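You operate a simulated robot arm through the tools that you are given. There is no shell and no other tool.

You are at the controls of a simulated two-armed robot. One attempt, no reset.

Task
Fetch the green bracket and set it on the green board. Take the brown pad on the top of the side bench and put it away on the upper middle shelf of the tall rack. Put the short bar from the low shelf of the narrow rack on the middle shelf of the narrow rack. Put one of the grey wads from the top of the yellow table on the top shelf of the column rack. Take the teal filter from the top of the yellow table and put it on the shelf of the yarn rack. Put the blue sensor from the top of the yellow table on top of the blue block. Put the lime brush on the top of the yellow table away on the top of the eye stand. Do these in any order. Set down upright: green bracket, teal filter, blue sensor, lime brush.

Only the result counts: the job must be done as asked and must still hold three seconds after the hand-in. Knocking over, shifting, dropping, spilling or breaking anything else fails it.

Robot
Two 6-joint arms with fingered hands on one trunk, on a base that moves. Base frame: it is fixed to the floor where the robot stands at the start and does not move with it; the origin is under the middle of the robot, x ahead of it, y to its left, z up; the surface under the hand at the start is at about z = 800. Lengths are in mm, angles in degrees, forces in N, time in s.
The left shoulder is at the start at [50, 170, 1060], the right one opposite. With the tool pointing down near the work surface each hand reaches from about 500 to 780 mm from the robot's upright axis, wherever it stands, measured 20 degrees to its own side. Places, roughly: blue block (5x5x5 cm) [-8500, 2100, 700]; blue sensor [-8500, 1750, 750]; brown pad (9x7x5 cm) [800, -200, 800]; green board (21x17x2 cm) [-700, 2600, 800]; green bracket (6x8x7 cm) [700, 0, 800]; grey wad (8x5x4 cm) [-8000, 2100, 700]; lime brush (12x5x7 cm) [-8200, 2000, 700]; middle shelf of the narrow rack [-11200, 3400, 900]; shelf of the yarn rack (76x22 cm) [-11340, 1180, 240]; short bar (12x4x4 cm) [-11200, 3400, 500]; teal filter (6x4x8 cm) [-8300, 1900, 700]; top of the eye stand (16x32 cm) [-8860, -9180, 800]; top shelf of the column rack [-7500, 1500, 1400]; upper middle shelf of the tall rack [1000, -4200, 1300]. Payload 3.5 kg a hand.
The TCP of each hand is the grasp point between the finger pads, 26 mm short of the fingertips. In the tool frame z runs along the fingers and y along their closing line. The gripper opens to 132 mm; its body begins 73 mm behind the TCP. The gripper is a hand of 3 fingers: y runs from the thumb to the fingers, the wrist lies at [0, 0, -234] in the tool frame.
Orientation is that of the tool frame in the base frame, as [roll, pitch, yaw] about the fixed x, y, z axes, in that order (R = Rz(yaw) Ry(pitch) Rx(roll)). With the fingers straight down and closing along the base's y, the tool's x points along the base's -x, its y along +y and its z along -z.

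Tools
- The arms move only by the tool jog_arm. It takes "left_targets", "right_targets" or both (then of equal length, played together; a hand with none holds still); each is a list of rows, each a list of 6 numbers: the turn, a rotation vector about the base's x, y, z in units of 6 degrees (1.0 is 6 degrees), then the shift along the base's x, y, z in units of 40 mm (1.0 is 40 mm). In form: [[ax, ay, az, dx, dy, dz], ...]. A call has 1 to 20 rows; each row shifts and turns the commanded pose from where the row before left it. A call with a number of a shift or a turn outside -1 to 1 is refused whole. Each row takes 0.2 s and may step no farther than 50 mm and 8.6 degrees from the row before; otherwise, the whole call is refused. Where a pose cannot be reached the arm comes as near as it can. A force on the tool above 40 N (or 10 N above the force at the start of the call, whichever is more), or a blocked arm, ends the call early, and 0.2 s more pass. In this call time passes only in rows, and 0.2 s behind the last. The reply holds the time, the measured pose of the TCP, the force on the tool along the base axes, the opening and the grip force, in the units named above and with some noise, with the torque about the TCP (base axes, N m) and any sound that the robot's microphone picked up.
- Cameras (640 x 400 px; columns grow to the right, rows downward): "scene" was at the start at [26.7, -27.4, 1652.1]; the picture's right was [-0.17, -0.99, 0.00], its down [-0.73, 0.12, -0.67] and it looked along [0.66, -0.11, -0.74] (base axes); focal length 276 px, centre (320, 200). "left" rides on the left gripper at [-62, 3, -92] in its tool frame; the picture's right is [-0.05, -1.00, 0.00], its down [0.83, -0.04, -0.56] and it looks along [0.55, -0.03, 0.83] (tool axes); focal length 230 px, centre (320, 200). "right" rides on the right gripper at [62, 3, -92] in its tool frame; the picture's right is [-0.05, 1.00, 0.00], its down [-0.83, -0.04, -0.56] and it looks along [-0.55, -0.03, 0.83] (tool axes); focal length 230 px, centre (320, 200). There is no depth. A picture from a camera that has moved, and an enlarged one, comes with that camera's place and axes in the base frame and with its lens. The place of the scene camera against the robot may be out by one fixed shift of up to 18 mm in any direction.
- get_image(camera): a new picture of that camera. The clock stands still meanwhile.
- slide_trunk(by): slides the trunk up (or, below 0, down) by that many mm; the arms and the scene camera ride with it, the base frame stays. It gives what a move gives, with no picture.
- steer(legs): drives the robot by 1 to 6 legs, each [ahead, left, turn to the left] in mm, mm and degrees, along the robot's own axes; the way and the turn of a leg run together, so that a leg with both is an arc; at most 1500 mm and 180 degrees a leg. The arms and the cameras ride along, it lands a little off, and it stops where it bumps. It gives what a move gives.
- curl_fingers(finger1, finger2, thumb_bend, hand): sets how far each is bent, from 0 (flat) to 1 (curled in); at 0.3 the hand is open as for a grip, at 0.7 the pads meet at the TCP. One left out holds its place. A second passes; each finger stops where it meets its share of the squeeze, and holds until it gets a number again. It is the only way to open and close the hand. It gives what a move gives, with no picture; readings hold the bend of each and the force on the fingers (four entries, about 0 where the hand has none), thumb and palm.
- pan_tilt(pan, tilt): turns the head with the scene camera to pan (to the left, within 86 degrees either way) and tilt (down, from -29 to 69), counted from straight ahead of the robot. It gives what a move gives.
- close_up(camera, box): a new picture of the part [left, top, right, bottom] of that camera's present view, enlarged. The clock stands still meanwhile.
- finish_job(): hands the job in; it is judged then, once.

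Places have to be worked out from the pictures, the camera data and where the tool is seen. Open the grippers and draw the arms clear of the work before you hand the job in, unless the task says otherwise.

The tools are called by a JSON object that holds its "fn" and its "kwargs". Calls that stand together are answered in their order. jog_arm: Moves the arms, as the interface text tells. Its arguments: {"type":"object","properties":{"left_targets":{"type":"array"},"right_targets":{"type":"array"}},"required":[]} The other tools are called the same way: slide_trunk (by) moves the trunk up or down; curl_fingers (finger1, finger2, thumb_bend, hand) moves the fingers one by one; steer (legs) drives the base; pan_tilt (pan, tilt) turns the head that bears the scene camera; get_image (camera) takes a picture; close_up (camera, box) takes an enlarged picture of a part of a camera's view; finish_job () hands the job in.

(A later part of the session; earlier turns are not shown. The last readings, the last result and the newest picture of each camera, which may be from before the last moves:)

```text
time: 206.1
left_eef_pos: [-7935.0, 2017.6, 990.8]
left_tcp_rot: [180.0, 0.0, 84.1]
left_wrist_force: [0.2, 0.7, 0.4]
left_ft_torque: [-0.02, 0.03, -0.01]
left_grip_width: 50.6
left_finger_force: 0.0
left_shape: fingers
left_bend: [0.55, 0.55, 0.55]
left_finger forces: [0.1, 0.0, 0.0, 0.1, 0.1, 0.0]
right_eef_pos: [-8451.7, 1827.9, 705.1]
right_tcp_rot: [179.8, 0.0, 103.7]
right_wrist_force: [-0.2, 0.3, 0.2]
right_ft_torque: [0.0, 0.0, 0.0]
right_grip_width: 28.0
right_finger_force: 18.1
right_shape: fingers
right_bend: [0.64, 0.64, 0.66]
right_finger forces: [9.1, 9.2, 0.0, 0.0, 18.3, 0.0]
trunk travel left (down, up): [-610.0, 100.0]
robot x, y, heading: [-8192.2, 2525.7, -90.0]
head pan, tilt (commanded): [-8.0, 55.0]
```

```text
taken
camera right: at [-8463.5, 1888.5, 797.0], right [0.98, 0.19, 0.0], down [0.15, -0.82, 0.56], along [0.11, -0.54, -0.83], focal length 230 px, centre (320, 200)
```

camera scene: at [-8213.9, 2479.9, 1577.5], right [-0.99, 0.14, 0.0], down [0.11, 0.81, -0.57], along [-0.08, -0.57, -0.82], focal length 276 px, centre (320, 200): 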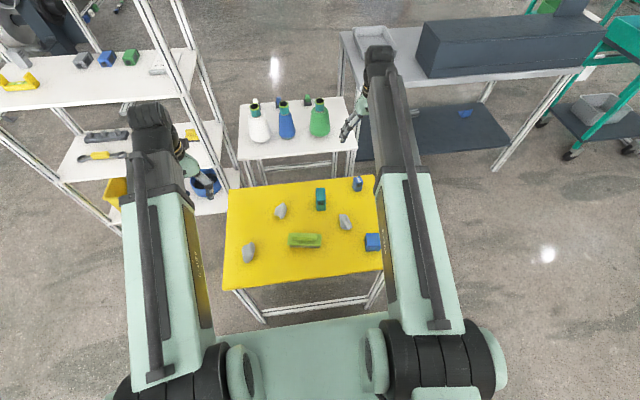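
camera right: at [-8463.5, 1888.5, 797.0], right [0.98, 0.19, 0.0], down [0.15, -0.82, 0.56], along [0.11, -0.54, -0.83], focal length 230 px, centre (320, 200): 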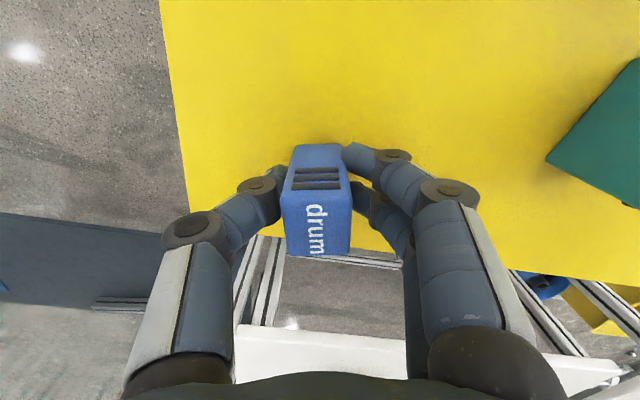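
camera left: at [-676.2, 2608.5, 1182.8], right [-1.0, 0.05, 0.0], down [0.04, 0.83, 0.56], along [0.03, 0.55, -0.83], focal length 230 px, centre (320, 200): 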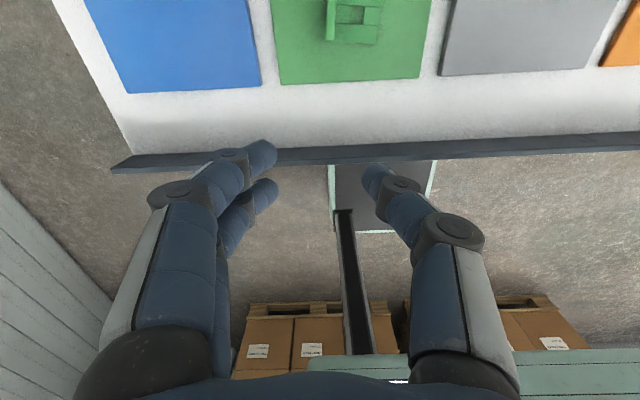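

Sensor gripped (28 mm wide, 18 N). I lift it and back the robot 130 mm so the blue block comes into comfortable reach.

{"fn": "jog_arm", "kwargs": {"right_targets": [[0, 0, 0, 0, 0, 0.2], [0, 0, 0, 0, 0, 0.5], [0, 0, 0, 0, 0, 0.9], [0, 0, 0, 0, 0, 1], [0, 0, 0, 0, 0, 1], [0, 0, 0, 0, 0, 1]]}}

{"fn": "steer", "kwargs": {"legs": [[-130, 0, 0]]}}

{"fn": "get_image", "kwargs": {"camera": "right"}}

{"fn": "get_image", "kwargs": {"camera": "scene"}}

```text
time: 207.5
left_eef_pos: [-7933.8, 2017.1, 991.0]
left_tcp_rot: [-179.9, 0.0, 84.3]
left_wrist_force: [0.1, 0.5, 0.6]
left_ft_torque: [0.03, 0.02, 0.01]
left_grip_width: 50.6
left_finger_force: 0.1
left_shape: fingers
left_bend: [0.55, 0.55, 0.55]
left_finger forces: [0.1, 0.0, 0.0, 0.0, 0.0, 0.0]
right_eef_pos: [-8450.3, 1828.8, 889.2]
right_tcp_rot: [179.8, 0.0, 103.6]
right_wrist_force: [0.7, 0.4, -1.1]
right_ft_torque: [-0.01, -0.01, 0.01]
right_grip_width: 28.1
right_finger_force: 18.6
right_shape: fingers
right_bend: [0.64, 0.64, 0.66]
right_finger forces: [9.2, 9.1, 0.0, 0.0, 18.2, 0.0]
trunk travel left (down, up): [-610.0, 100.0]
robot x, y, heading: [-8192.5, 2525.8, -90.0]
head pan, tilt (commanded): [-8.0, 55.0]
```

```text
time: 208.8
left_eef_pos: [-7936.2, 2148.7, 991.6]
left_tcp_rot: [-180.0, 0.1, 83.9]
left_wrist_force: [0.4, 0.2, -0.2]
left_ft_torque: [0.01, -0.02, -0.02]
left_grip_width: 50.4
left_finger_force: 0.0
left_shape: fingers
left_bend: [0.55, 0.55, 0.55]
left_finger forces: [0.1, 0.1, 0.1, 0.0, 0.1, 0.1]
right_eef_pos: [-8453.4, 1961.3, 890.9]
right_tcp_rot: [179.9, 0.1, 103.5]
right_wrist_force: [0.2, -0.3, -1.4]
right_ft_torque: [-0.03, 0.01, 0.0]
right_grip_width: 27.9
right_finger_force: 18.1
right_shape: fingers
right_bend: [0.64, 0.64, 0.66]
right_finger forces: [9.2, 9.2, 0.0, 0.0, 18.3, 0.1]
trunk travel left (down, up): [-610.0, 100.0]
robot x, y, heading: [-8194.4, 2658.4, -90.1]
head pan, tilt (commanded): [-8.0, 55.0]
```

```text
taken
camera right: at [-8464.8, 2021.3, 981.1], right [0.98, 0.18, 0.0], down [0.15, -0.82, 0.56], along [0.1, -0.55, -0.83], focal length 230 px, centre (320, 200)
```

right: 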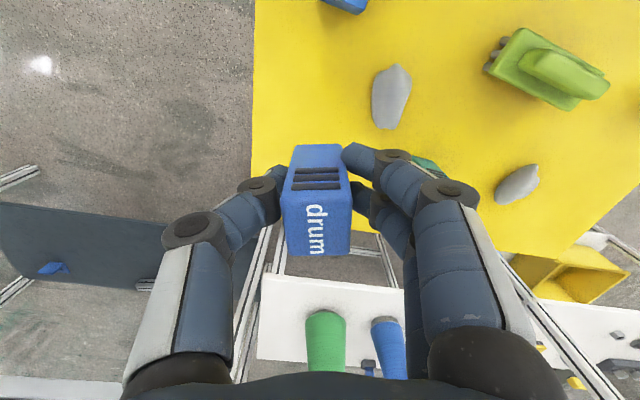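

```text
taken
camera scene: at [-8214.1, 2613.9, 1577.6], right [-0.99, 0.14, 0.0], down [0.12, 0.81, -0.57], along [-0.08, -0.57, -0.82], focal length 276 px, centre (320, 200)
```

scene: 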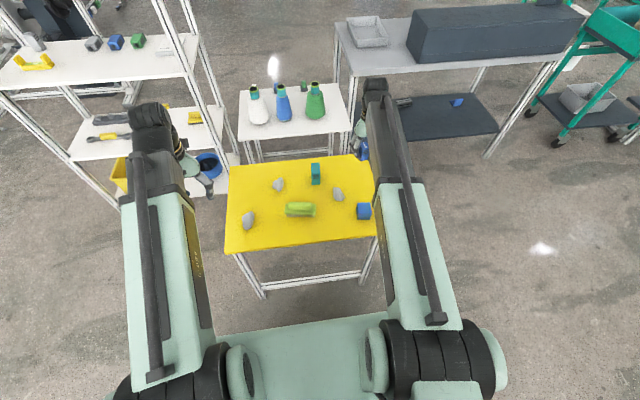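

I move the held sensor back over toward the blue block to see the block.

{"fn": "jog_arm", "kwargs": {"right_targets": [[0, 0, 0, 0, 0.95, 0], [0, 0, 0, 0, 0.95, 0], [0, 0, 0, 0, 0.95, 0], [0, 0, 0, 0, 0.9, 0]]}}

{"fn": "get_image", "kwargs": {"camera": "right"}}

{"fn": "close_up", "kwargs": {"camera": "right", "box": [260, 0, 420, 120]}}

```text
time: 209.8
left_eef_pos: [-7937.7, 2148.7, 991.1]
left_tcp_rot: [179.9, -0.1, 83.9]
left_wrist_force: [-0.4, 0.1, 0.0]
left_ft_torque: [0.0, 0.01, -0.02]
left_grip_width: 50.5
left_finger_force: 0.0
left_shape: fingers
left_bend: [0.55, 0.55, 0.55]
left_finger forces: [0.1, 0.2, 0.1, 0.0, 0.1, 0.0]
right_eef_pos: [-8452.8, 2108.9, 891.1]
right_tcp_rot: [179.8, 0.0, 103.6]
right_wrist_force: [-0.4, 0.4, -1.8]
right_ft_torque: [-0.01, 0.02, 0.02]
right_grip_width: 27.9
right_finger_force: 18.3
right_shape: fingers
right_bend: [0.64, 0.64, 0.66]
right_finger forces: [9.2, 8.9, 0.0, 0.0, 18.3, 0.1]
trunk travel left (down, up): [-610.0, 100.0]
robot x, y, heading: [-8189.1, 2659.6, -90.0]
head pan, tilt (commanded): [-8.0, 55.0]
```

```text
taken
camera right: at [-8464.4, 2169.4, 982.1], right [0.98, 0.18, 0.0], down [0.15, -0.82, 0.56], along [0.1, -0.55, -0.83], focal length 230 px, centre (320, 200)
```

right: 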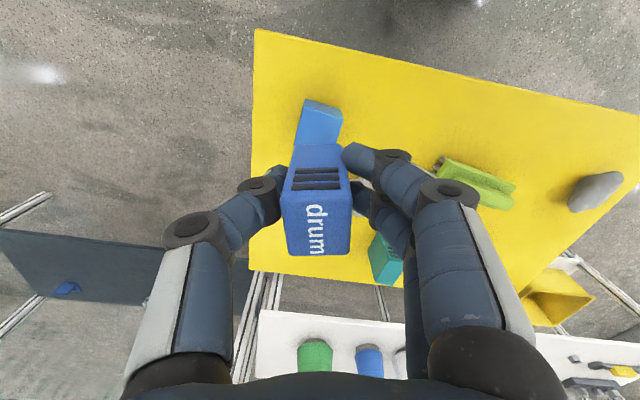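

```text
3.33 times, centred on (340, 60) of right
camera zoom: at [-8464.4, 2169.4, 982.1], right [0.98, 0.18, 0.0], down [0.15, -0.82, 0.56], along [0.1, -0.55, -0.83], focal length 767 px, centre (253, 667)
```

zoom: 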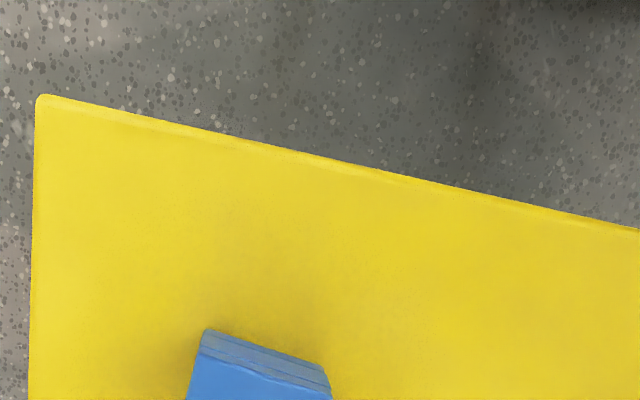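

{"fn": "jog_arm", "kwargs": {"right_targets": [[0, 0, 0, 0.2, 0.9, 0.5], [0, 0, 0, 0.2, 0.9, 0.5]]}}

{"fn": "get_image", "kwargs": {"camera": "right"}}

{"fn": "close_up", "kwargs": {"camera": "right", "box": [250, 70, 390, 175]}}

```text
time: 210.3
left_eef_pos: [-7936.4, 2149.0, 991.5]
left_tcp_rot: [180.0, 0.0, 83.9]
left_wrist_force: [0.2, -0.6, -0.6]
left_ft_torque: [-0.01, 0.01, 0.01]
left_grip_width: 50.5
left_finger_force: 0.2
left_shape: fingers
left_bend: [0.55, 0.55, 0.55]
left_finger forces: [0.0, 0.0, 0.1, 0.0, 0.0, 0.0]
right_eef_pos: [-8436.5, 2180.3, 929.2]
right_tcp_rot: [180.0, 0.0, 103.4]
right_wrist_force: [0.6, 0.1, -0.6]
right_ft_torque: [0.02, 0.0, 0.0]
right_grip_width: 28.2
right_finger_force: 17.8
right_shape: fingers
right_bend: [0.64, 0.64, 0.66]
right_finger forces: [9.1, 9.1, 0.0, 0.0, 18.1, 0.1]
trunk travel left (down, up): [-610.0, 100.0]
robot x, y, heading: [-8196.2, 2654.6, -90.2]
head pan, tilt (commanded): [-8.0, 55.0]
```

```text
taken
camera right: at [-8447.9, 2240.0, 1021.0], right [0.98, 0.18, 0.0], down [0.15, -0.82, 0.56], along [0.1, -0.55, -0.83], focal length 230 px, centre (320, 200)
```

right: 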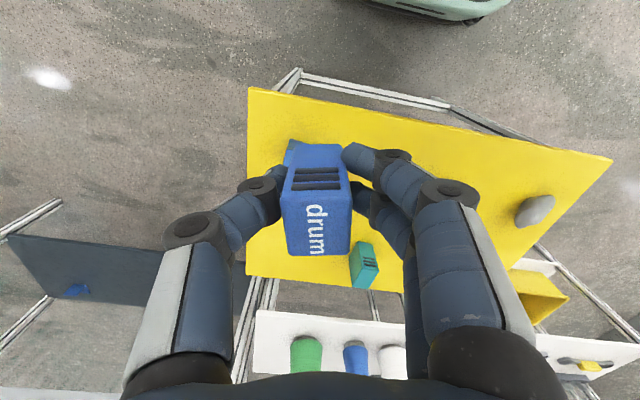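

```text
3.81 times, centred on (320, 122) of right
camera zoom: at [-8447.9, 2240.0, 1021.0], right [0.98, 0.18, 0.0], down [0.15, -0.82, 0.56], along [0.1, -0.55, -0.83], focal length 876 px, centre (320, 495)
```

zoom: 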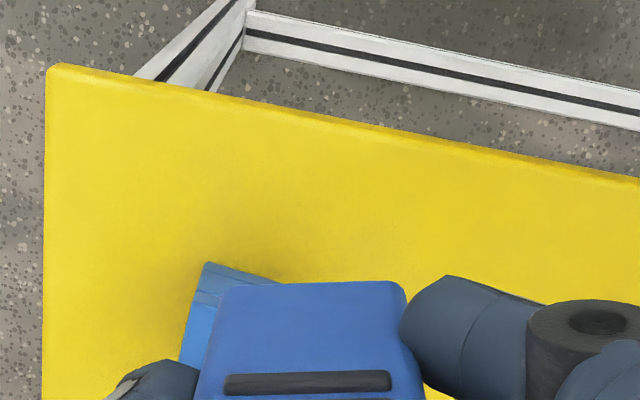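

The held sensor hides the block; a view with the hand slightly ahead of the block will show it fully.

{"fn": "jog_arm", "kwargs": {"right_targets": [[0, 0, 0, 0, -0.95, 0], [0, 0, 0, 0, -0.95, 0], [0, 0, 0, 0, -0.95, 0], [0, 0, 0, 0, -0.9, 0]]}}

{"fn": "get_image", "kwargs": {"camera": "right"}}

{"fn": "close_up", "kwargs": {"camera": "right", "box": [250, 0, 410, 120]}}

```text
time: 211.3
left_eef_pos: [-7936.6, 2148.4, 991.4]
left_tcp_rot: [-179.9, 0.0, 83.9]
left_wrist_force: [-0.4, 0.1, 0.2]
left_ft_torque: [0.01, 0.04, -0.03]
left_grip_width: 50.4
left_finger_force: 0.1
left_shape: fingers
left_bend: [0.55, 0.55, 0.55]
left_finger forces: [0.0, 0.0, 0.0, 0.0, 0.1, 0.0]
right_eef_pos: [-8437.4, 2030.8, 928.9]
right_tcp_rot: [179.8, 0.0, 103.5]
right_wrist_force: [-0.3, -0.8, -1.5]
right_ft_torque: [0.02, 0.0, 0.02]
right_grip_width: 28.0
right_finger_force: 18.4
right_shape: fingers
right_bend: [0.64, 0.64, 0.66]
right_finger forces: [9.1, 9.0, 0.1, 0.0, 18.2, 0.0]
trunk travel left (down, up): [-610.0, 100.0]
robot x, y, heading: [-8190.8, 2655.9, -90.0]
head pan, tilt (commanded): [-8.0, 55.0]
```

```text
taken
camera right: at [-8448.9, 2090.6, 1019.6], right [0.98, 0.18, 0.0], down [0.15, -0.82, 0.55], along [0.1, -0.54, -0.83], focal length 230 px, centre (320, 200)
```

right: 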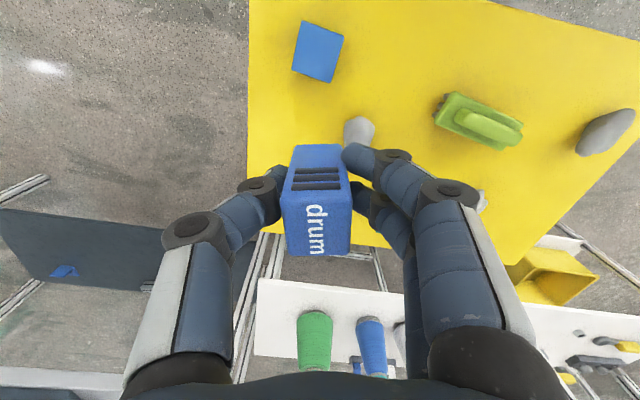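

```text
3.33 times, centred on (330, 60) of right
camera zoom: at [-8448.9, 2090.6, 1019.6], right [0.98, 0.18, 0.0], down [0.15, -0.82, 0.55], along [0.1, -0.54, -0.83], focal length 767 px, centre (287, 667)
```

zoom: 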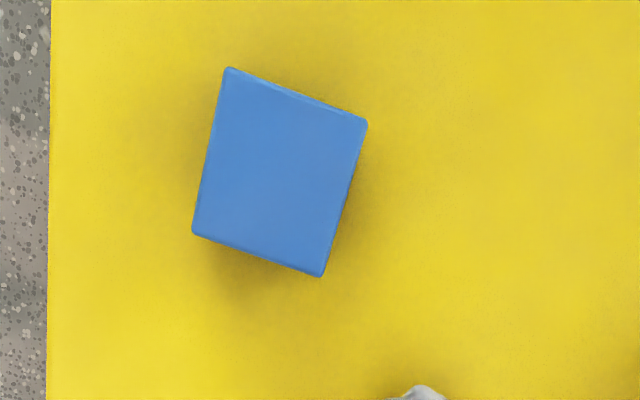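

Block top centre ≈ [−8452, 2084], turned about −6.5°, ~49 mm wide. The sensor must end 49–50 mm above its pick height, i.e. TCP z≈755. I align over the block first.

{"fn": "jog_arm", "kwargs": {"right_targets": [[0, 0, -0.84, -0.091, 0.3325, -0.5], [0, 0, -0.84, -0.091, 0.3325, -0.8], [0, 0, -0.84, -0.091, 0.3325, -0.8], [0, 0, -0.84, -0.091, 0.3325, -0.8]]}}

{"fn": "get_image", "kwargs": {"camera": "right"}}

{"fn": "pan_tilt", "kwargs": {"pan": -25, "tilt": 55}}

{"fn": "get_image", "kwargs": {"camera": "scene"}}

```text
time: 212.3
left_eef_pos: [-7937.2, 2148.7, 991.1]
left_tcp_rot: [-180.0, 0.0, 83.9]
left_wrist_force: [-0.8, -0.5, 0.0]
left_ft_torque: [0.0, -0.04, 0.04]
left_grip_width: 50.6
left_finger_force: 0.1
left_shape: fingers
left_bend: [0.55, 0.55, 0.55]
left_finger forces: [0.0, 0.0, 0.0, 0.0, 0.1, 0.1]
right_eef_pos: [-8451.9, 2086.8, 811.7]
right_tcp_rot: [179.8, -0.1, 83.3]
right_wrist_force: [-0.4, -0.6, -1.6]
right_ft_torque: [0.01, -0.01, 0.01]
right_grip_width: 27.8
right_finger_force: 18.3
right_shape: fingers
right_bend: [0.64, 0.64, 0.66]
right_finger forces: [9.0, 9.0, 0.0, 0.1, 18.1, 0.0]
trunk travel left (down, up): [-610.0, 100.0]
robot x, y, heading: [-8192.4, 2656.0, -90.0]
head pan, tilt (commanded): [-8.0, 55.0]
```

```text
taken
camera right: at [-8442.4, 2147.3, 901.5], right [0.99, -0.17, 0.0], down [-0.14, -0.82, 0.56], along [-0.09, -0.55, -0.83], focal length 230 px, centre (320, 200)
```

right: 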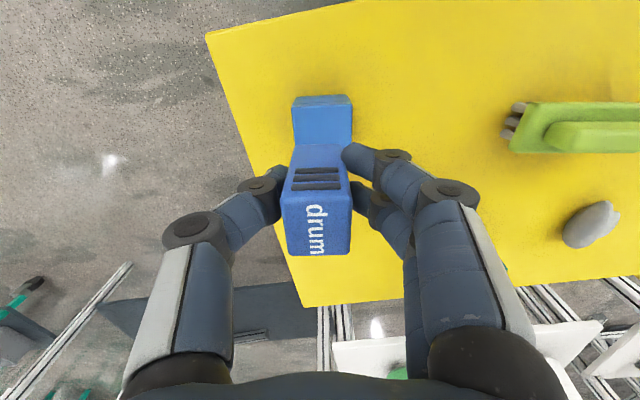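

```text
time: 213.2
left_eef_pos: [-7936.9, 2149.2, 990.9]
left_tcp_rot: [-180.0, 0.0, 83.8]
left_wrist_force: [0.5, -0.5, 0.3]
left_ft_torque: [0.0, 0.0, 0.0]
left_grip_width: 50.5
left_finger_force: 0.0
left_shape: fingers
left_bend: [0.55, 0.55, 0.55]
left_finger forces: [0.0, 0.0, 0.0, 0.0, 0.0, 0.0]
right_eef_pos: [-8451.9, 2087.1, 810.5]
right_tcp_rot: [179.7, -0.1, 83.4]
right_wrist_force: [0.2, -0.5, -0.5]
right_ft_torque: [0.0, 0.01, -0.01]
right_grip_width: 28.1
right_finger_force: 17.8
right_shape: fingers
right_bend: [0.64, 0.64, 0.66]
right_finger forces: [9.1, 8.9, 0.1, 0.0, 18.0, 0.0]
trunk travel left (down, up): [-610.0, 100.0]
robot x, y, heading: [-8197.1, 2657.0, -89.9]
head pan, tilt (commanded): [-25.0, 55.0]
```

```text
taken
camera scene: at [-8234.5, 2618.0, 1577.5], right [-0.91, 0.42, 0.0], down [0.35, 0.74, -0.57], along [-0.24, -0.52, -0.82], focal length 276 px, centre (320, 200)
```

scene: 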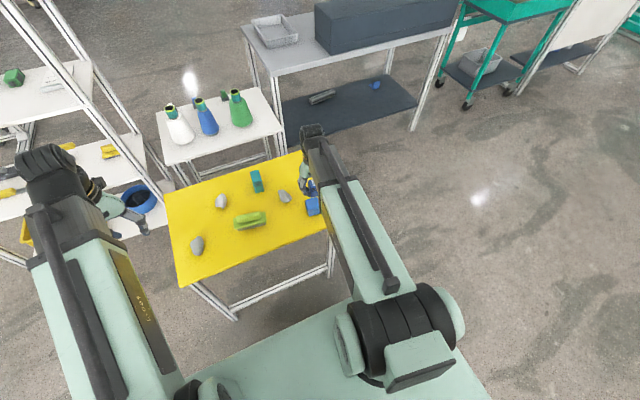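

Sensor is lined up with the block to within ~3 mm; a tiny sideways shift and then lower.

{"fn": "jog_arm", "kwargs": {"right_targets": [[0, 0, 0, 0.075, 0, -0.5], [0, 0, 0, 0, 0, -0.4], [0, 0, 0, 0, 0, -0.25], [0, 0, 0, 0, 0, -0.08]]}}

{"fn": "close_up", "kwargs": {"camera": "scene", "box": [285, 160, 340, 230]}}

{"fn": "get_image", "kwargs": {"camera": "right"}}

```text
time: 214.2
left_eef_pos: [-7936.1, 2148.6, 991.5]
left_tcp_rot: [180.0, 0.0, 83.9]
left_wrist_force: [0.0, 0.3, 0.1]
left_ft_torque: [0.05, 0.03, -0.02]
left_grip_width: 50.3
left_finger_force: 0.0
left_shape: fingers
left_bend: [0.55, 0.55, 0.55]
left_finger forces: [0.1, 0.0, 0.0, 0.0, 0.0, 0.0]
right_eef_pos: [-8448.0, 2085.2, 764.4]
right_tcp_rot: [179.7, 0.0, 83.3]
right_wrist_force: [-0.4, 0.4, -0.4]
right_ft_torque: [-0.03, 0.0, 0.0]
right_grip_width: 28.0
right_finger_force: 17.9
right_shape: fingers
right_bend: [0.64, 0.64, 0.66]
right_finger forces: [9.1, 9.0, 0.1, 0.0, 18.1, 0.0]
trunk travel left (down, up): [-610.0, 100.0]
robot x, y, heading: [-8192.8, 2657.0, -90.0]
head pan, tilt (commanded): [-25.0, 55.0]
```

```text
5.71 times, centred on (312, 195) of scene
camera zoom: at [-8234.6, 2618.0, 1577.5], right [-0.91, 0.42, 0.0], down [0.35, 0.74, -0.57], along [-0.24, -0.52, -0.82], focal length 1574 px, centre (363, 229)
```

zoom: 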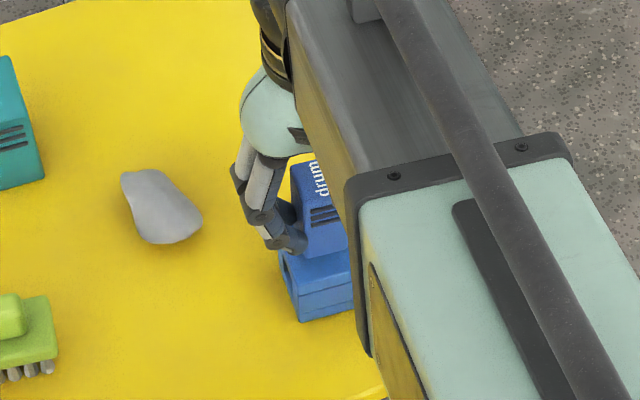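

```text
taken
camera right: at [-8438.6, 2146.3, 854.2], right [0.99, -0.17, 0.0], down [-0.14, -0.82, 0.56], along [-0.09, -0.55, -0.83], focal length 230 px, centre (320, 200)
```

right: 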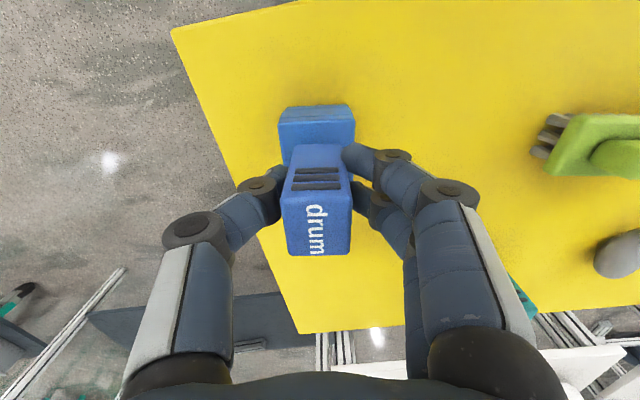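

{"fn": "close_up", "kwargs": {"camera": "right", "box": [260, 80, 380, 200]}}

```text
3.33 times, centred on (320, 140) of right
camera zoom: at [-8438.6, 2146.3, 854.2], right [0.99, -0.17, 0.0], down [-0.14, -0.82, 0.56], along [-0.09, -0.55, -0.83], focal length 767 px, centre (320, 400)
```

zoom: 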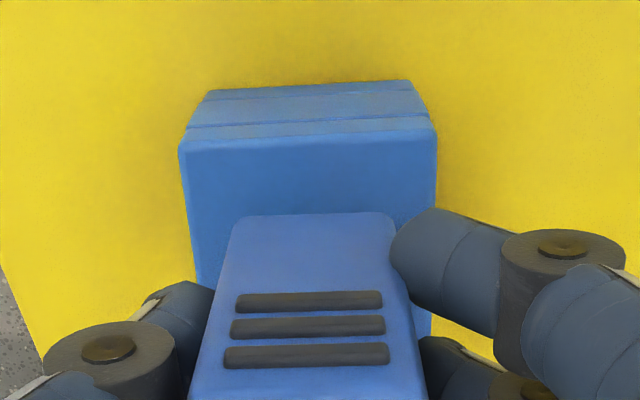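

Alignment is within ~2 mm. I lower in small steps until contact.

{"fn": "jog_arm", "kwargs": {"right_targets": [[0, 0, 0, 0, -0.03, -0.04], [0, 0, 0, 0, 0, -0.04], [0, 0, 0, 0, 0, -0.04], [0, 0, 0, 0, 0, -0.04]]}}

{"fn": "close_up", "kwargs": {"camera": "right", "box": [260, 80, 380, 200]}}

```text
time: 215.2
left_eef_pos: [-7936.6, 2149.1, 990.7]
left_tcp_rot: [180.0, 0.0, 83.9]
left_wrist_force: [0.2, -1.2, -0.3]
left_ft_torque: [0.01, 0.0, -0.02]
left_grip_width: 50.5
left_finger_force: 0.0
left_shape: fingers
left_bend: [0.55, 0.55, 0.55]
left_finger forces: [0.0, 0.1, 0.0, 0.0, 0.0, 0.0]
right_eef_pos: [-8448.0, 2084.9, 757.7]
right_tcp_rot: [179.8, -0.1, 83.4]
right_wrist_force: [-0.4, 0.2, -0.6]
right_ft_torque: [0.04, 0.01, 0.0]
right_grip_width: 28.0
right_finger_force: 17.7
right_shape: fingers
right_bend: [0.64, 0.64, 0.66]
right_finger forces: [9.1, 9.0, 0.1, 0.0, 18.1, 0.0]
trunk travel left (down, up): [-610.0, 100.0]
robot x, y, heading: [-8192.1, 2658.9, -90.2]
head pan, tilt (commanded): [-25.0, 55.0]
```

```text
3.33 times, centred on (320, 140) of right
camera zoom: at [-8438.8, 2144.9, 848.7], right [0.99, -0.17, 0.0], down [-0.14, -0.82, 0.56], along [-0.09, -0.55, -0.83], focal length 767 px, centre (320, 400)
```

zoom: 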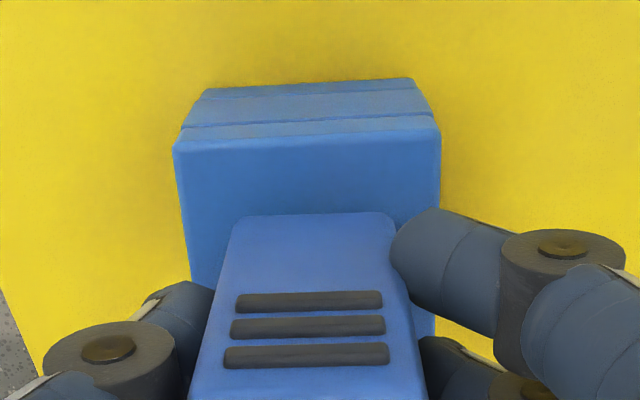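

{"fn": "jog_arm", "kwargs": {"right_targets": [[0, 0, 0, 0, 0, -0.03], [0, 0, 0, 0, 0, -0.03], [0, 0, 0, 0, 0, -0.03]]}}

```text
time: 215.9
left_eef_pos: [-7937.5, 2149.0, 991.4]
left_tcp_rot: [-179.9, 0.1, 84.0]
left_wrist_force: [0.9, -0.4, -0.2]
left_ft_torque: [0.0, -0.01, -0.02]
left_grip_width: 50.5
left_finger_force: 0.2
left_shape: fingers
left_bend: [0.55, 0.55, 0.55]
left_finger forces: [0.0, 0.0, 0.0, 0.0, 0.0, 0.1]
right_eef_pos: [-8447.0, 2083.2, 754.1]
right_tcp_rot: [179.8, 0.0, 83.4]
right_wrist_force: [-0.3, -0.2, -0.7]
right_ft_torque: [0.03, 0.0, 0.01]
right_grip_width: 27.9
right_finger_force: 18.7
right_shape: fingers
right_bend: [0.64, 0.64, 0.66]
right_finger forces: [9.1, 9.1, 0.1, 0.0, 18.0, 0.1]
trunk travel left (down, up): [-610.0, 100.0]
robot x, y, heading: [-8195.0, 2656.9, -90.0]
head pan, tilt (commanded): [-25.0, 55.0]
```

{"fn": "jog_arm", "kwargs": {"right_targets": [[0, 0, 0, 0, 0, -0.025], [0, 0, 0, 0, 0, -0.025], [0, 0, 0, 0, 0, -0.025]]}}

{"fn": "close_up", "kwargs": {"camera": "scene", "box": [290, 180, 330, 220]}}

```text
time: 216.8
left_eef_pos: [-7937.6, 2150.2, 990.6]
left_tcp_rot: [180.0, 0.1, 83.9]
left_wrist_force: [-0.2, -0.2, 0.0]
left_ft_torque: [0.04, -0.01, -0.05]
left_grip_width: 50.3
left_finger_force: 0.0
left_shape: fingers
left_bend: [0.55, 0.55, 0.55]
left_finger forces: [0.0, 0.0, 0.1, 0.0, 0.0, 0.0]
right_eef_pos: [-8448.2, 2084.9, 751.8]
right_tcp_rot: [180.0, 0.1, 83.3]
right_wrist_force: [-0.3, 0.2, 9.7]
right_ft_torque: [0.05, 0.03, 0.0]
right_grip_width: 27.8
right_finger_force: 20.7
right_shape: fingers
right_bend: [0.65, 0.65, 0.66]
right_finger forces: [9.9, 9.7, 0.1, 0.1, 20.1, 0.1]
trunk travel left (down, up): [-610.0, 100.0]
robot x, y, heading: [-8193.4, 2656.3, -90.3]
head pan, tilt (commanded): [-25.0, 55.0]
```

```text
10.00 times, centred on (310, 200) of scene
camera zoom: at [-8234.3, 2618.9, 1577.8], right [-0.91, 0.42, 0.0], down [0.35, 0.74, -0.57], along [-0.24, -0.52, -0.82], focal length 2755 px, centre (420, 200)
```

zoom: 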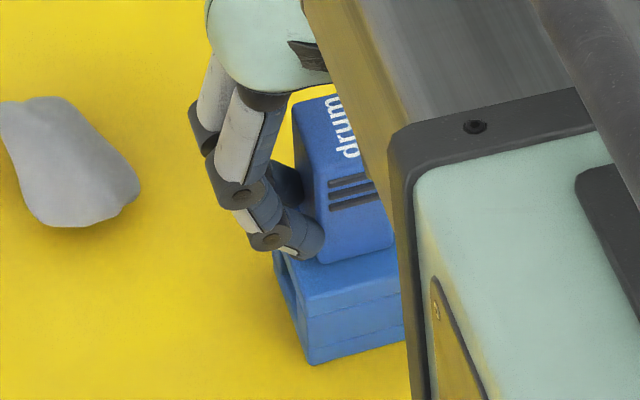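

Contact (≈10 N) at z≈752. I ease up half a millimetre and open gently.

{"fn": "jog_arm", "kwargs": {"right_targets": [[0, 0, 0, 0, 0, 0.015]]}}

{"fn": "curl_fingers", "kwargs": {"hand": "right", "finger1": 0.6, "finger2": 0.6, "thumb_bend": 0.61}}

{"fn": "curl_fingers", "kwargs": {"hand": "right", "finger1": 0.5, "finger2": 0.5, "thumb_bend": 0.5}}

{"fn": "get_image", "kwargs": {"camera": "right"}}

{"fn": "close_up", "kwargs": {"camera": "scene", "box": [290, 170, 340, 220]}}

```text
time: 217.2
left_eef_pos: [-7935.7, 2149.1, 991.8]
left_tcp_rot: [180.0, 0.0, 83.9]
left_wrist_force: [0.6, 0.1, -0.9]
left_ft_torque: [0.0, 0.01, 0.02]
left_grip_width: 50.9
left_finger_force: 0.0
left_shape: fingers
left_bend: [0.55, 0.55, 0.55]
left_finger forces: [0.0, 0.0, 0.0, 0.0, 0.0, 0.0]
right_eef_pos: [-8447.4, 2083.6, 751.8]
right_tcp_rot: [179.9, 0.0, 83.4]
right_wrist_force: [-1.3, -1.1, 8.6]
right_ft_torque: [-0.06, 0.11, 0.01]
right_grip_width: 28.2
right_finger_force: 19.4
right_shape: fingers
right_bend: [0.65, 0.65, 0.66]
right_finger forces: [9.4, 9.5, 0.1, 0.0, 20.3, 0.1]
trunk travel left (down, up): [-610.0, 100.0]
robot x, y, heading: [-8193.0, 2656.8, -90.0]
head pan, tilt (commanded): [-25.0, 55.0]
```

```text
time: 218.2
left_eef_pos: [-7936.6, 2148.9, 991.5]
left_tcp_rot: [179.9, 0.0, 84.0]
left_wrist_force: [-0.3, 0.7, -0.5]
left_ft_torque: [-0.01, 0.0, 0.0]
left_grip_width: 50.6
left_finger_force: 0.1
left_shape: fingers
left_bend: [0.55, 0.55, 0.55]
left_finger forces: [0.1, 0.0, 0.0, 0.1, 0.0, 0.0]
right_eef_pos: [-8448.4, 2085.1, 751.2]
right_tcp_rot: [179.8, 0.0, 83.4]
right_wrist_force: [0.1, 0.3, 0.0]
right_ft_torque: [-0.02, 0.03, -0.02]
right_grip_width: 34.0
right_finger_force: 0.5
right_shape: fingers
right_bend: [0.6, 0.6, 0.61]
right_finger forces: [0.1, 0.0, 0.0, 0.0, 0.0, 0.0]
trunk travel left (down, up): [-610.0, 100.0]
robot x, y, heading: [-8197.2, 2656.6, -89.8]
head pan, tilt (commanded): [-25.0, 55.0]
```

```text
time: 219.2
left_eef_pos: [-7936.3, 2148.6, 991.8]
left_tcp_rot: [180.0, 0.0, 83.9]
left_wrist_force: [0.0, 1.1, 1.1]
left_ft_torque: [0.01, 0.0, 0.02]
left_grip_width: 50.5
left_finger_force: 0.1
left_shape: fingers
left_bend: [0.55, 0.55, 0.55]
left_finger forces: [0.1, 0.0, 0.0, 0.0, 0.1, 0.0]
right_eef_pos: [-8447.8, 2083.7, 751.5]
right_tcp_rot: [179.9, 0.0, 83.4]
right_wrist_force: [0.3, -0.5, 0.2]
right_ft_torque: [-0.03, -0.03, 0.0]
right_grip_width: 67.0
right_finger_force: 0.1
right_shape: fingers
right_bend: [0.5, 0.5, 0.5]
right_finger forces: [0.0, 0.0, 0.1, 0.0, 0.0, 0.0]
trunk travel left (down, up): [-610.0, 100.0]
robot x, y, heading: [-8189.8, 2661.4, -89.9]
head pan, tilt (commanded): [-25.0, 55.0]
```

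```text
taken
camera right: at [-8438.5, 2144.8, 842.6], right [0.99, -0.17, 0.0], down [-0.14, -0.82, 0.56], along [-0.09, -0.55, -0.83], focal length 230 px, centre (320, 200)
```

right: 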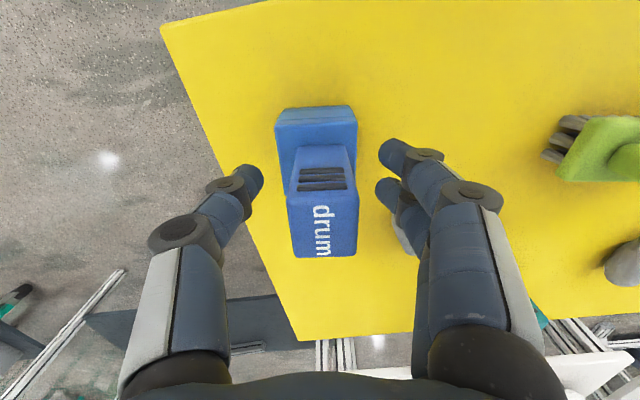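

```text
8.00 times, centred on (315, 195) of scene
camera zoom: at [-8234.6, 2618.1, 1577.5], right [-0.91, 0.42, 0.0], down [0.35, 0.74, -0.57], along [-0.24, -0.52, -0.82], focal length 2204 px, centre (360, 240)
```

zoom: 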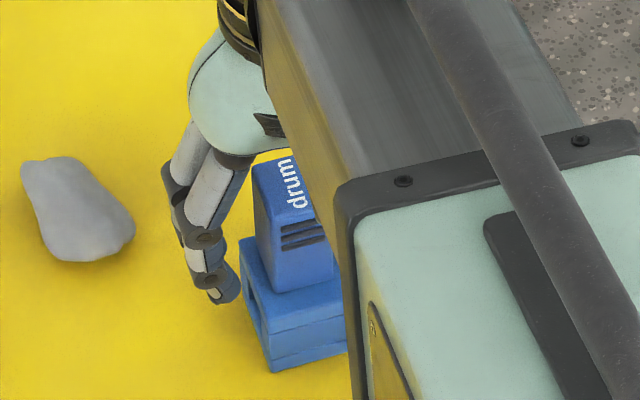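

The sensor stands upright on the blue block. I raise the hand straight up.

{"fn": "jog_arm", "kwargs": {"right_targets": [[0, 0, 0, 0, 0, 0.3], [0, 0, 0, 0, 0, 0.6], [0, 0, 0, 0, 0, 0.9], [0, 0, 0, 0, 0, 1], [0, 0, 0, 0, 0, 1], [0, 0, 0, 0, 0, 1]]}}

{"fn": "get_image", "kwargs": {"camera": "right"}}

{"fn": "pan_tilt", "kwargs": {"pan": 0, "tilt": 50}}

{"fn": "get_image", "kwargs": {"camera": "scene"}}

{"fn": "close_up", "kwargs": {"camera": "scene", "box": [200, 150, 420, 290]}}

```text
time: 220.6
left_eef_pos: [-7935.9, 2148.5, 990.8]
left_tcp_rot: [180.0, 0.0, 83.8]
left_wrist_force: [0.4, 0.1, -0.7]
left_ft_torque: [-0.02, -0.02, 0.0]
left_grip_width: 50.6
left_finger_force: 0.2
left_shape: fingers
left_bend: [0.55, 0.55, 0.55]
left_finger forces: [0.0, 0.0, 0.1, 0.0, 0.1, 0.1]
right_eef_pos: [-8452.1, 2084.1, 945.2]
right_tcp_rot: [179.8, 0.0, 83.3]
right_wrist_force: [0.5, 0.8, 0.1]
right_ft_torque: [0.01, 0.0, -0.01]
right_grip_width: 67.1
right_finger_force: 0.0
right_shape: fingers
right_bend: [0.5, 0.5, 0.5]
right_finger forces: [0.0, 0.0, 0.0, 0.1, 0.0, 0.1]
trunk travel left (down, up): [-610.0, 100.0]
robot x, y, heading: [-8195.5, 2655.7, -89.9]
head pan, tilt (commanded): [-25.0, 55.0]
```

```text
taken
camera right: at [-8442.1, 2144.3, 1036.0], right [0.99, -0.17, 0.0], down [-0.14, -0.82, 0.55], along [-0.09, -0.55, -0.83], focal length 230 px, centre (320, 200)
```

right: 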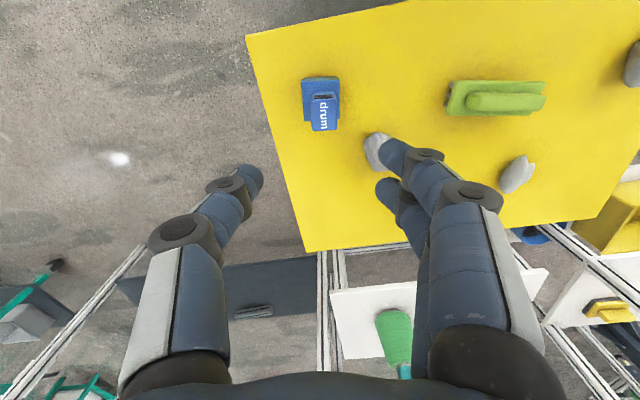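

```text
time: 221.4
left_eef_pos: [-7936.8, 2148.7, 991.3]
left_tcp_rot: [-180.0, 0.0, 83.8]
left_wrist_force: [-0.2, 0.9, 0.2]
left_ft_torque: [0.0, -0.02, 0.06]
left_grip_width: 50.6
left_finger_force: 0.1
left_shape: fingers
left_bend: [0.55, 0.55, 0.55]
left_finger forces: [0.0, 0.1, 0.1, 0.0, 0.0, 0.0]
right_eef_pos: [-8451.9, 2084.1, 944.1]
right_tcp_rot: [179.8, -0.1, 83.4]
right_wrist_force: [-0.5, -0.4, -0.6]
right_ft_torque: [0.03, 0.05, 0.02]
right_grip_width: 67.2
right_finger_force: 0.1
right_shape: fingers
right_bend: [0.5, 0.5, 0.5]
right_finger forces: [0.1, 0.0, 0.0, 0.0, 0.1, 0.1]
trunk travel left (down, up): [-610.0, 100.0]
robot x, y, heading: [-8195.4, 2659.0, -90.2]
head pan, tilt (commanded): [0.0, 50.0]
```

```text
taken
camera scene: at [-8204.2, 2606.4, 1584.0], right [-1.0, 0.0, 0.0], down [0.0, 0.77, -0.64], along [0.0, -0.64, -0.77], focal length 276 px, centre (320, 200)
```

scene: 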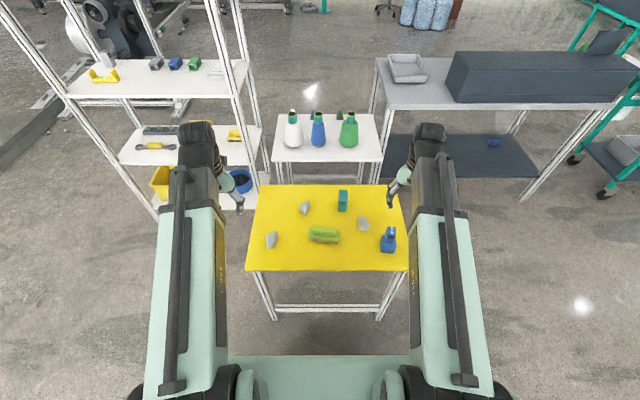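

```text
2.86 times, centred on (310, 220) of scene
camera zoom: at [-8204.2, 2606.4, 1584.0], right [-1.0, 0.0, 0.0], down [0.0, 0.77, -0.64], along [0.0, -0.64, -0.77], focal length 787 px, centre (349, 143)
```

zoom: 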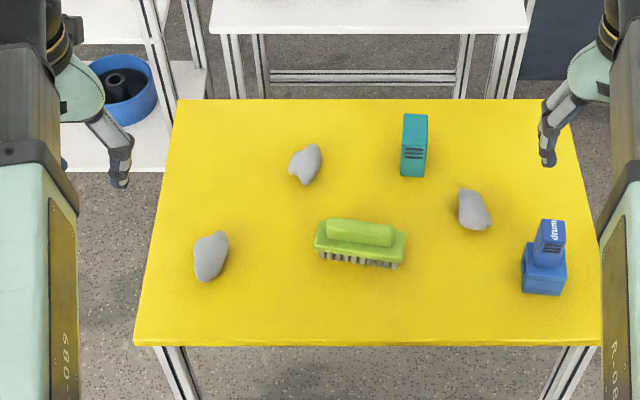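

Sensor on block: done. Next a grey wad: the left-most one near [−8008, 2034]. I open the left hand, tilt it 40° forward (useful for the high shelf later) and hover above the wad.

{"fn": "curl_fingers", "kwargs": {"hand": "left", "finger1": 0.38, "finger2": 0.38, "thumb_bend": 0.38}}

{"fn": "jog_arm", "kwargs": {"left_targets": [[-0.952, 0, 0, -0.254, -0.41, -0.504], [-0.952, 0, 0, -0.254, -0.41, -0.504], [-0.952, 0, 0, -0.254, -0.41, -0.504], [-0.952, 0, 0, -0.254, -0.41, -0.504], [-0.952, 0, 0, -0.254, -0.41, -0.504], [-0.952, 0, 0, -0.254, -0.41, -0.504], [-0.952, 0, 0, -0.254, -0.41, -0.504]]}}

{"fn": "get_image", "kwargs": {"camera": "left"}}

{"fn": "get_image", "kwargs": {"camera": "scene"}}

```text
time: 222.4
left_eef_pos: [-7937.8, 2148.3, 990.1]
left_tcp_rot: [180.0, -0.1, 84.0]
left_wrist_force: [-0.1, 1.0, 0.1]
left_ft_torque: [-0.03, 0.01, -0.02]
left_grip_width: 107.4
left_finger_force: 0.1
left_shape: fingers
left_bend: [0.38, 0.38, 0.38]
left_finger forces: [0.0, 0.0, 0.1, 0.0, 0.1, 0.1]
right_eef_pos: [-8451.9, 2082.6, 943.5]
right_tcp_rot: [179.7, 0.0, 83.4]
right_wrist_force: [-0.7, 0.0, 0.5]
right_ft_torque: [-0.02, -0.02, 0.01]
right_grip_width: 67.0
right_finger_force: 0.1
right_shape: fingers
right_bend: [0.5, 0.5, 0.5]
right_finger forces: [0.0, 0.1, 0.0, 0.0, 0.1, 0.0]
trunk travel left (down, up): [-610.0, 100.0]
robot x, y, heading: [-8193.0, 2658.4, -90.1]
head pan, tilt (commanded): [0.0, 50.0]
```

```text
time: 224.0
left_eef_pos: [-8008.0, 2034.4, 850.1]
left_tcp_rot: [174.9, 39.8, 82.0]
left_wrist_force: [-0.6, -0.3, -0.2]
left_ft_torque: [-0.01, 0.0, -0.02]
left_grip_width: 107.7
left_finger_force: 0.0
left_shape: fingers
left_bend: [0.38, 0.38, 0.38]
left_finger forces: [0.0, 0.1, 0.0, 0.1, 0.0, 0.1]
right_eef_pos: [-8451.2, 2084.0, 943.9]
right_tcp_rot: [179.8, 0.0, 83.4]
right_wrist_force: [-0.3, 0.1, 0.4]
right_ft_torque: [-0.03, 0.0, 0.02]
right_grip_width: 67.5
right_finger_force: 0.0
right_shape: fingers
right_bend: [0.5, 0.5, 0.5]
right_finger forces: [0.1, 0.0, 0.1, 0.0, 0.0, 0.0]
trunk travel left (down, up): [-610.0, 100.0]
robot x, y, heading: [-8189.2, 2658.8, -90.1]
head pan, tilt (commanded): [0.0, 50.0]
```

```text
taken
camera left: at [-8010.6, 2046.5, 959.3], right [-1.0, 0.04, -0.04], down [0.05, 0.99, -0.11], along [0.03, -0.11, -0.99], focal length 230 px, centre (320, 200)
```

left: 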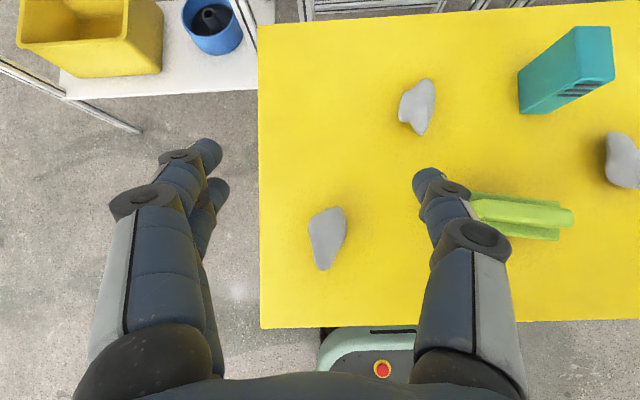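

```text
taken
camera scene: at [-8204.1, 2606.3, 1584.1], right [-1.0, 0.0, 0.0], down [0.0, 0.77, -0.64], along [0.0, -0.64, -0.77], focal length 276 px, centre (320, 200)
```

scene: 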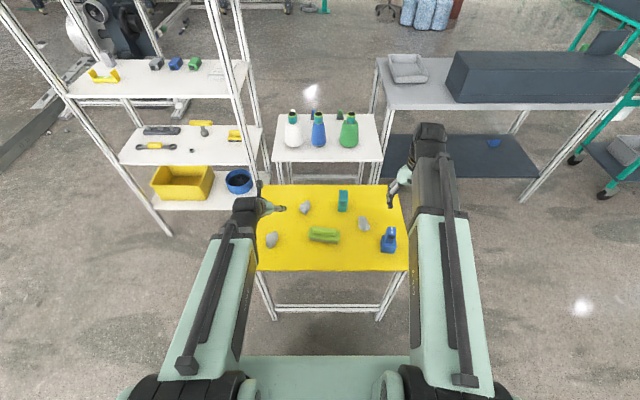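

Wad centre ≈ [−8008, 2062], ~78×43 mm, long side along y — well placed for this grip. I move over and descend.

{"fn": "jog_arm", "kwargs": {"left_targets": [[0, 0, 0, 0, 0.45, -0.5], [0, 0, 0, 0, 0.44, -0.7], [0, 0, 0, 0, 0, -0.9], [0, 0, 0, 0, 0, -0.8], [0, 0, 0, 0, 0, -0.4], [0, 0, 0, 0, 0, -0.2], [0, 0, 0, 0, 0, -0.15]]}}

{"fn": "get_image", "kwargs": {"camera": "left"}}

{"fn": "close_up", "kwargs": {"camera": "scene", "box": [230, 180, 330, 280]}}

```text
time: 225.6
left_eef_pos: [-8007.1, 2057.8, 699.6]
left_tcp_rot: [175.0, 39.8, 82.1]
left_wrist_force: [0.6, -0.2, 0.2]
left_ft_torque: [0.0, 0.0, 0.0]
left_grip_width: 107.5
left_finger_force: 0.0
left_shape: fingers
left_bend: [0.38, 0.38, 0.38]
left_finger forces: [0.0, 0.1, 0.1, 0.0, 0.0, 0.0]
left hand out of reach, approached as far as the arm can: row 1, 2
right_eef_pos: [-8451.7, 2083.8, 944.8]
right_tcp_rot: [179.8, 0.0, 83.5]
right_wrist_force: [0.3, 0.4, -0.3]
right_ft_torque: [0.01, 0.0, -0.04]
right_grip_width: 67.5
right_finger_force: 0.0
right_shape: fingers
right_bend: [0.5, 0.5, 0.5]
right_finger forces: [0.0, 0.0, 0.0, 0.0, 0.0, 0.0]
trunk travel left (down, up): [-610.0, 100.0]
robot x, y, heading: [-8194.4, 2655.9, -90.3]
head pan, tilt (commanded): [0.0, 50.0]
```

```text
taken
camera left: at [-8010.6, 2069.6, 808.4], right [-1.0, 0.04, -0.03], down [0.04, 0.99, -0.11], along [0.03, -0.11, -0.99], focal length 230 px, centre (320, 200)
```

left: 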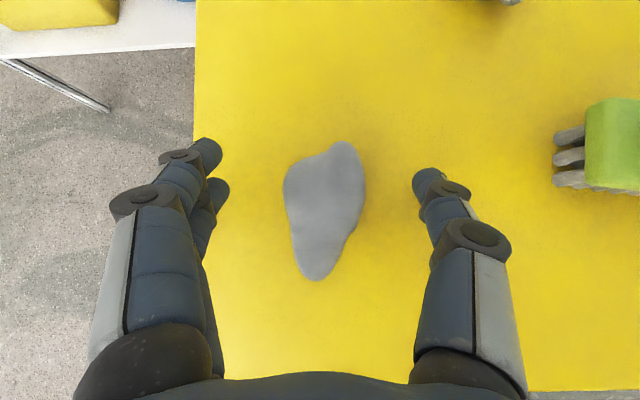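

```text
4.00 times, centred on (280, 230) of scene
camera zoom: at [-8204.1, 2606.4, 1584.0], right [-1.0, 0.0, 0.0], down [0.0, 0.77, -0.64], along [0.0, -0.64, -0.77], focal length 1102 px, centre (480, 80)
```

zoom: 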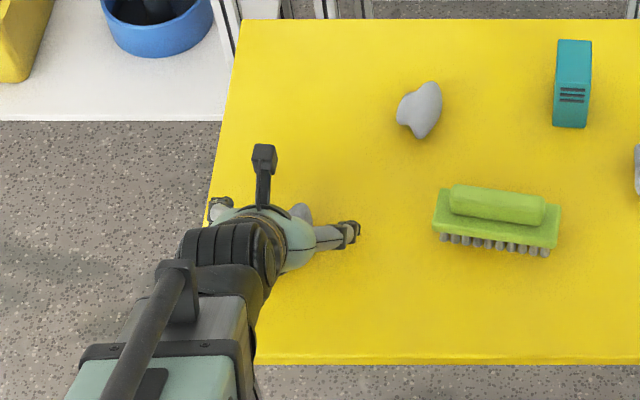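

The grip line falls ~15 mm short of the wad's middle and the arm is at its near limit, so I back the base 14 mm instead, then lower 5 mm.

{"fn": "steer", "kwargs": {"legs": [[-14, 0, 0]]}}

{"fn": "jog_arm", "kwargs": {"left_targets": [[0, 0, 0, 0, 0, -0.12]]}}

{"fn": "get_image", "kwargs": {"camera": "left"}}

```text
time: 226.4
left_eef_pos: [-8008.4, 2072.5, 699.7]
left_tcp_rot: [174.8, 39.8, 82.1]
left_wrist_force: [0.3, 0.7, -0.9]
left_ft_torque: [0.01, 0.0, -0.01]
left_grip_width: 107.7
left_finger_force: 0.1
left_shape: fingers
left_bend: [0.38, 0.38, 0.38]
left_finger forces: [0.0, 0.0, 0.0, 0.1, 0.0, 0.0]
right_eef_pos: [-8451.5, 2100.2, 944.4]
right_tcp_rot: [179.8, 0.1, 83.4]
right_wrist_force: [0.1, 0.2, 0.2]
right_ft_torque: [-0.04, 0.0, 0.02]
right_grip_width: 67.0
right_finger_force: 0.1
right_shape: fingers
right_bend: [0.5, 0.5, 0.5]
right_finger forces: [0.0, 0.1, 0.0, 0.0, 0.0, 0.1]
trunk travel left (down, up): [-610.0, 100.0]
robot x, y, heading: [-8193.8, 2672.1, -90.1]
head pan, tilt (commanded): [0.0, 50.0]
```

```text
time: 226.8
left_eef_pos: [-8006.1, 2072.7, 694.0]
left_tcp_rot: [174.9, 39.7, 82.0]
left_wrist_force: [-0.1, 0.3, 0.5]
left_ft_torque: [0.02, 0.0, 0.02]
left_grip_width: 107.6
left_finger_force: 0.0
left_shape: fingers
left_bend: [0.38, 0.38, 0.38]
left_finger forces: [0.0, 0.0, 0.1, 0.0, 0.0, 0.0]
right_eef_pos: [-8451.5, 2099.3, 943.8]
right_tcp_rot: [179.8, 0.0, 83.3]
right_wrist_force: [-0.2, -0.3, 0.5]
right_ft_torque: [-0.01, 0.03, 0.01]
right_grip_width: 67.3
right_finger_force: 0.0
right_shape: fingers
right_bend: [0.5, 0.5, 0.5]
right_finger forces: [0.0, 0.1, 0.0, 0.0, 0.0, 0.0]
trunk travel left (down, up): [-610.0, 100.0]
robot x, y, heading: [-8192.7, 2670.6, -90.2]
head pan, tilt (commanded): [0.0, 50.0]
```

```text
taken
camera left: at [-8009.2, 2083.4, 803.8], right [-1.0, 0.04, -0.04], down [0.05, 0.99, -0.11], along [0.03, -0.11, -0.99], focal length 230 px, centre (320, 200)
```

left: 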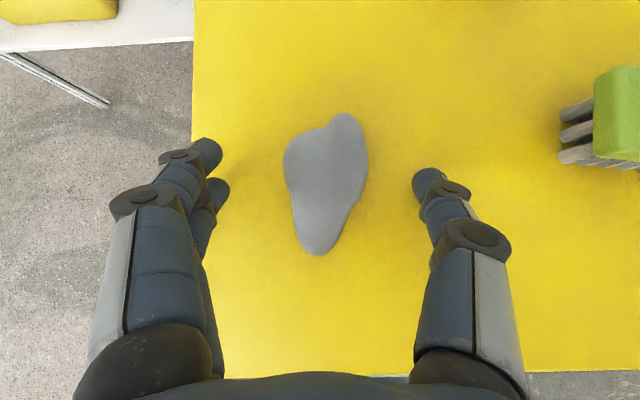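

The wad is centred now. I close the left hand in two stages.

{"fn": "curl_fingers", "kwargs": {"hand": "left", "finger1": 0.5, "finger2": 0.5, "thumb_bend": 0.5}}

{"fn": "curl_fingers", "kwargs": {"hand": "left", "finger1": 0.75, "finger2": 0.75, "thumb_bend": 0.75}}

{"fn": "get_image", "kwargs": {"camera": "left"}}

```text
time: 227.8
left_eef_pos: [-8005.4, 2071.3, 694.2]
left_tcp_rot: [174.9, 39.8, 82.1]
left_wrist_force: [0.1, -0.1, -0.1]
left_ft_torque: [-0.01, 0.0, 0.01]
left_grip_width: 68.5
left_finger_force: 0.1
left_shape: fingers
left_bend: [0.5, 0.5, 0.5]
left_finger forces: [0.0, 0.1, 0.1, 0.1, 0.1, 0.1]
right_eef_pos: [-8451.2, 2097.9, 943.5]
right_tcp_rot: [179.8, 0.0, 83.5]
right_wrist_force: [-0.7, -0.5, -0.4]
right_ft_torque: [-0.02, -0.01, 0.0]
right_grip_width: 66.9
right_finger_force: 0.0
right_shape: fingers
right_bend: [0.5, 0.5, 0.5]
right_finger forces: [0.0, 0.0, 0.0, 0.0, 0.0, 0.1]
trunk travel left (down, up): [-610.0, 100.0]
robot x, y, heading: [-8191.6, 2673.1, -90.0]
head pan, tilt (commanded): [0.0, 50.0]
```

```text
time: 228.8
left_eef_pos: [-8007.0, 2072.0, 693.6]
left_tcp_rot: [174.9, 39.7, 82.0]
left_wrist_force: [-0.2, 0.0, -0.5]
left_ft_torque: [0.0, -0.07, -0.02]
left_grip_width: 42.6
left_finger_force: 21.3
left_shape: fingers
left_bend: [0.58, 0.59, 0.64]
left_finger forces: [10.6, 10.5, 0.0, 0.0, 21.2, 0.0]
right_eef_pos: [-8451.7, 2098.2, 944.7]
right_tcp_rot: [179.8, 0.0, 83.4]
right_wrist_force: [0.2, 0.1, 0.2]
right_ft_torque: [0.01, 0.0, 0.04]
right_grip_width: 67.2
right_finger_force: 0.0
right_shape: fingers
right_bend: [0.5, 0.5, 0.5]
right_finger forces: [0.1, 0.0, 0.0, 0.1, 0.1, 0.1]
trunk travel left (down, up): [-610.0, 100.0]
robot x, y, heading: [-8192.8, 2669.4, -90.1]
head pan, tilt (commanded): [0.0, 50.0]
```

```text
taken
camera left: at [-8009.3, 2083.2, 803.6], right [-1.0, 0.04, -0.04], down [0.05, 0.99, -0.11], along [0.03, -0.11, -0.99], focal length 230 px, centre (320, 200)
```

left: 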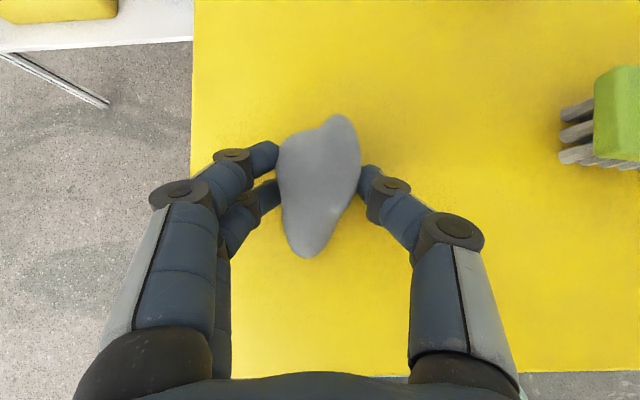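

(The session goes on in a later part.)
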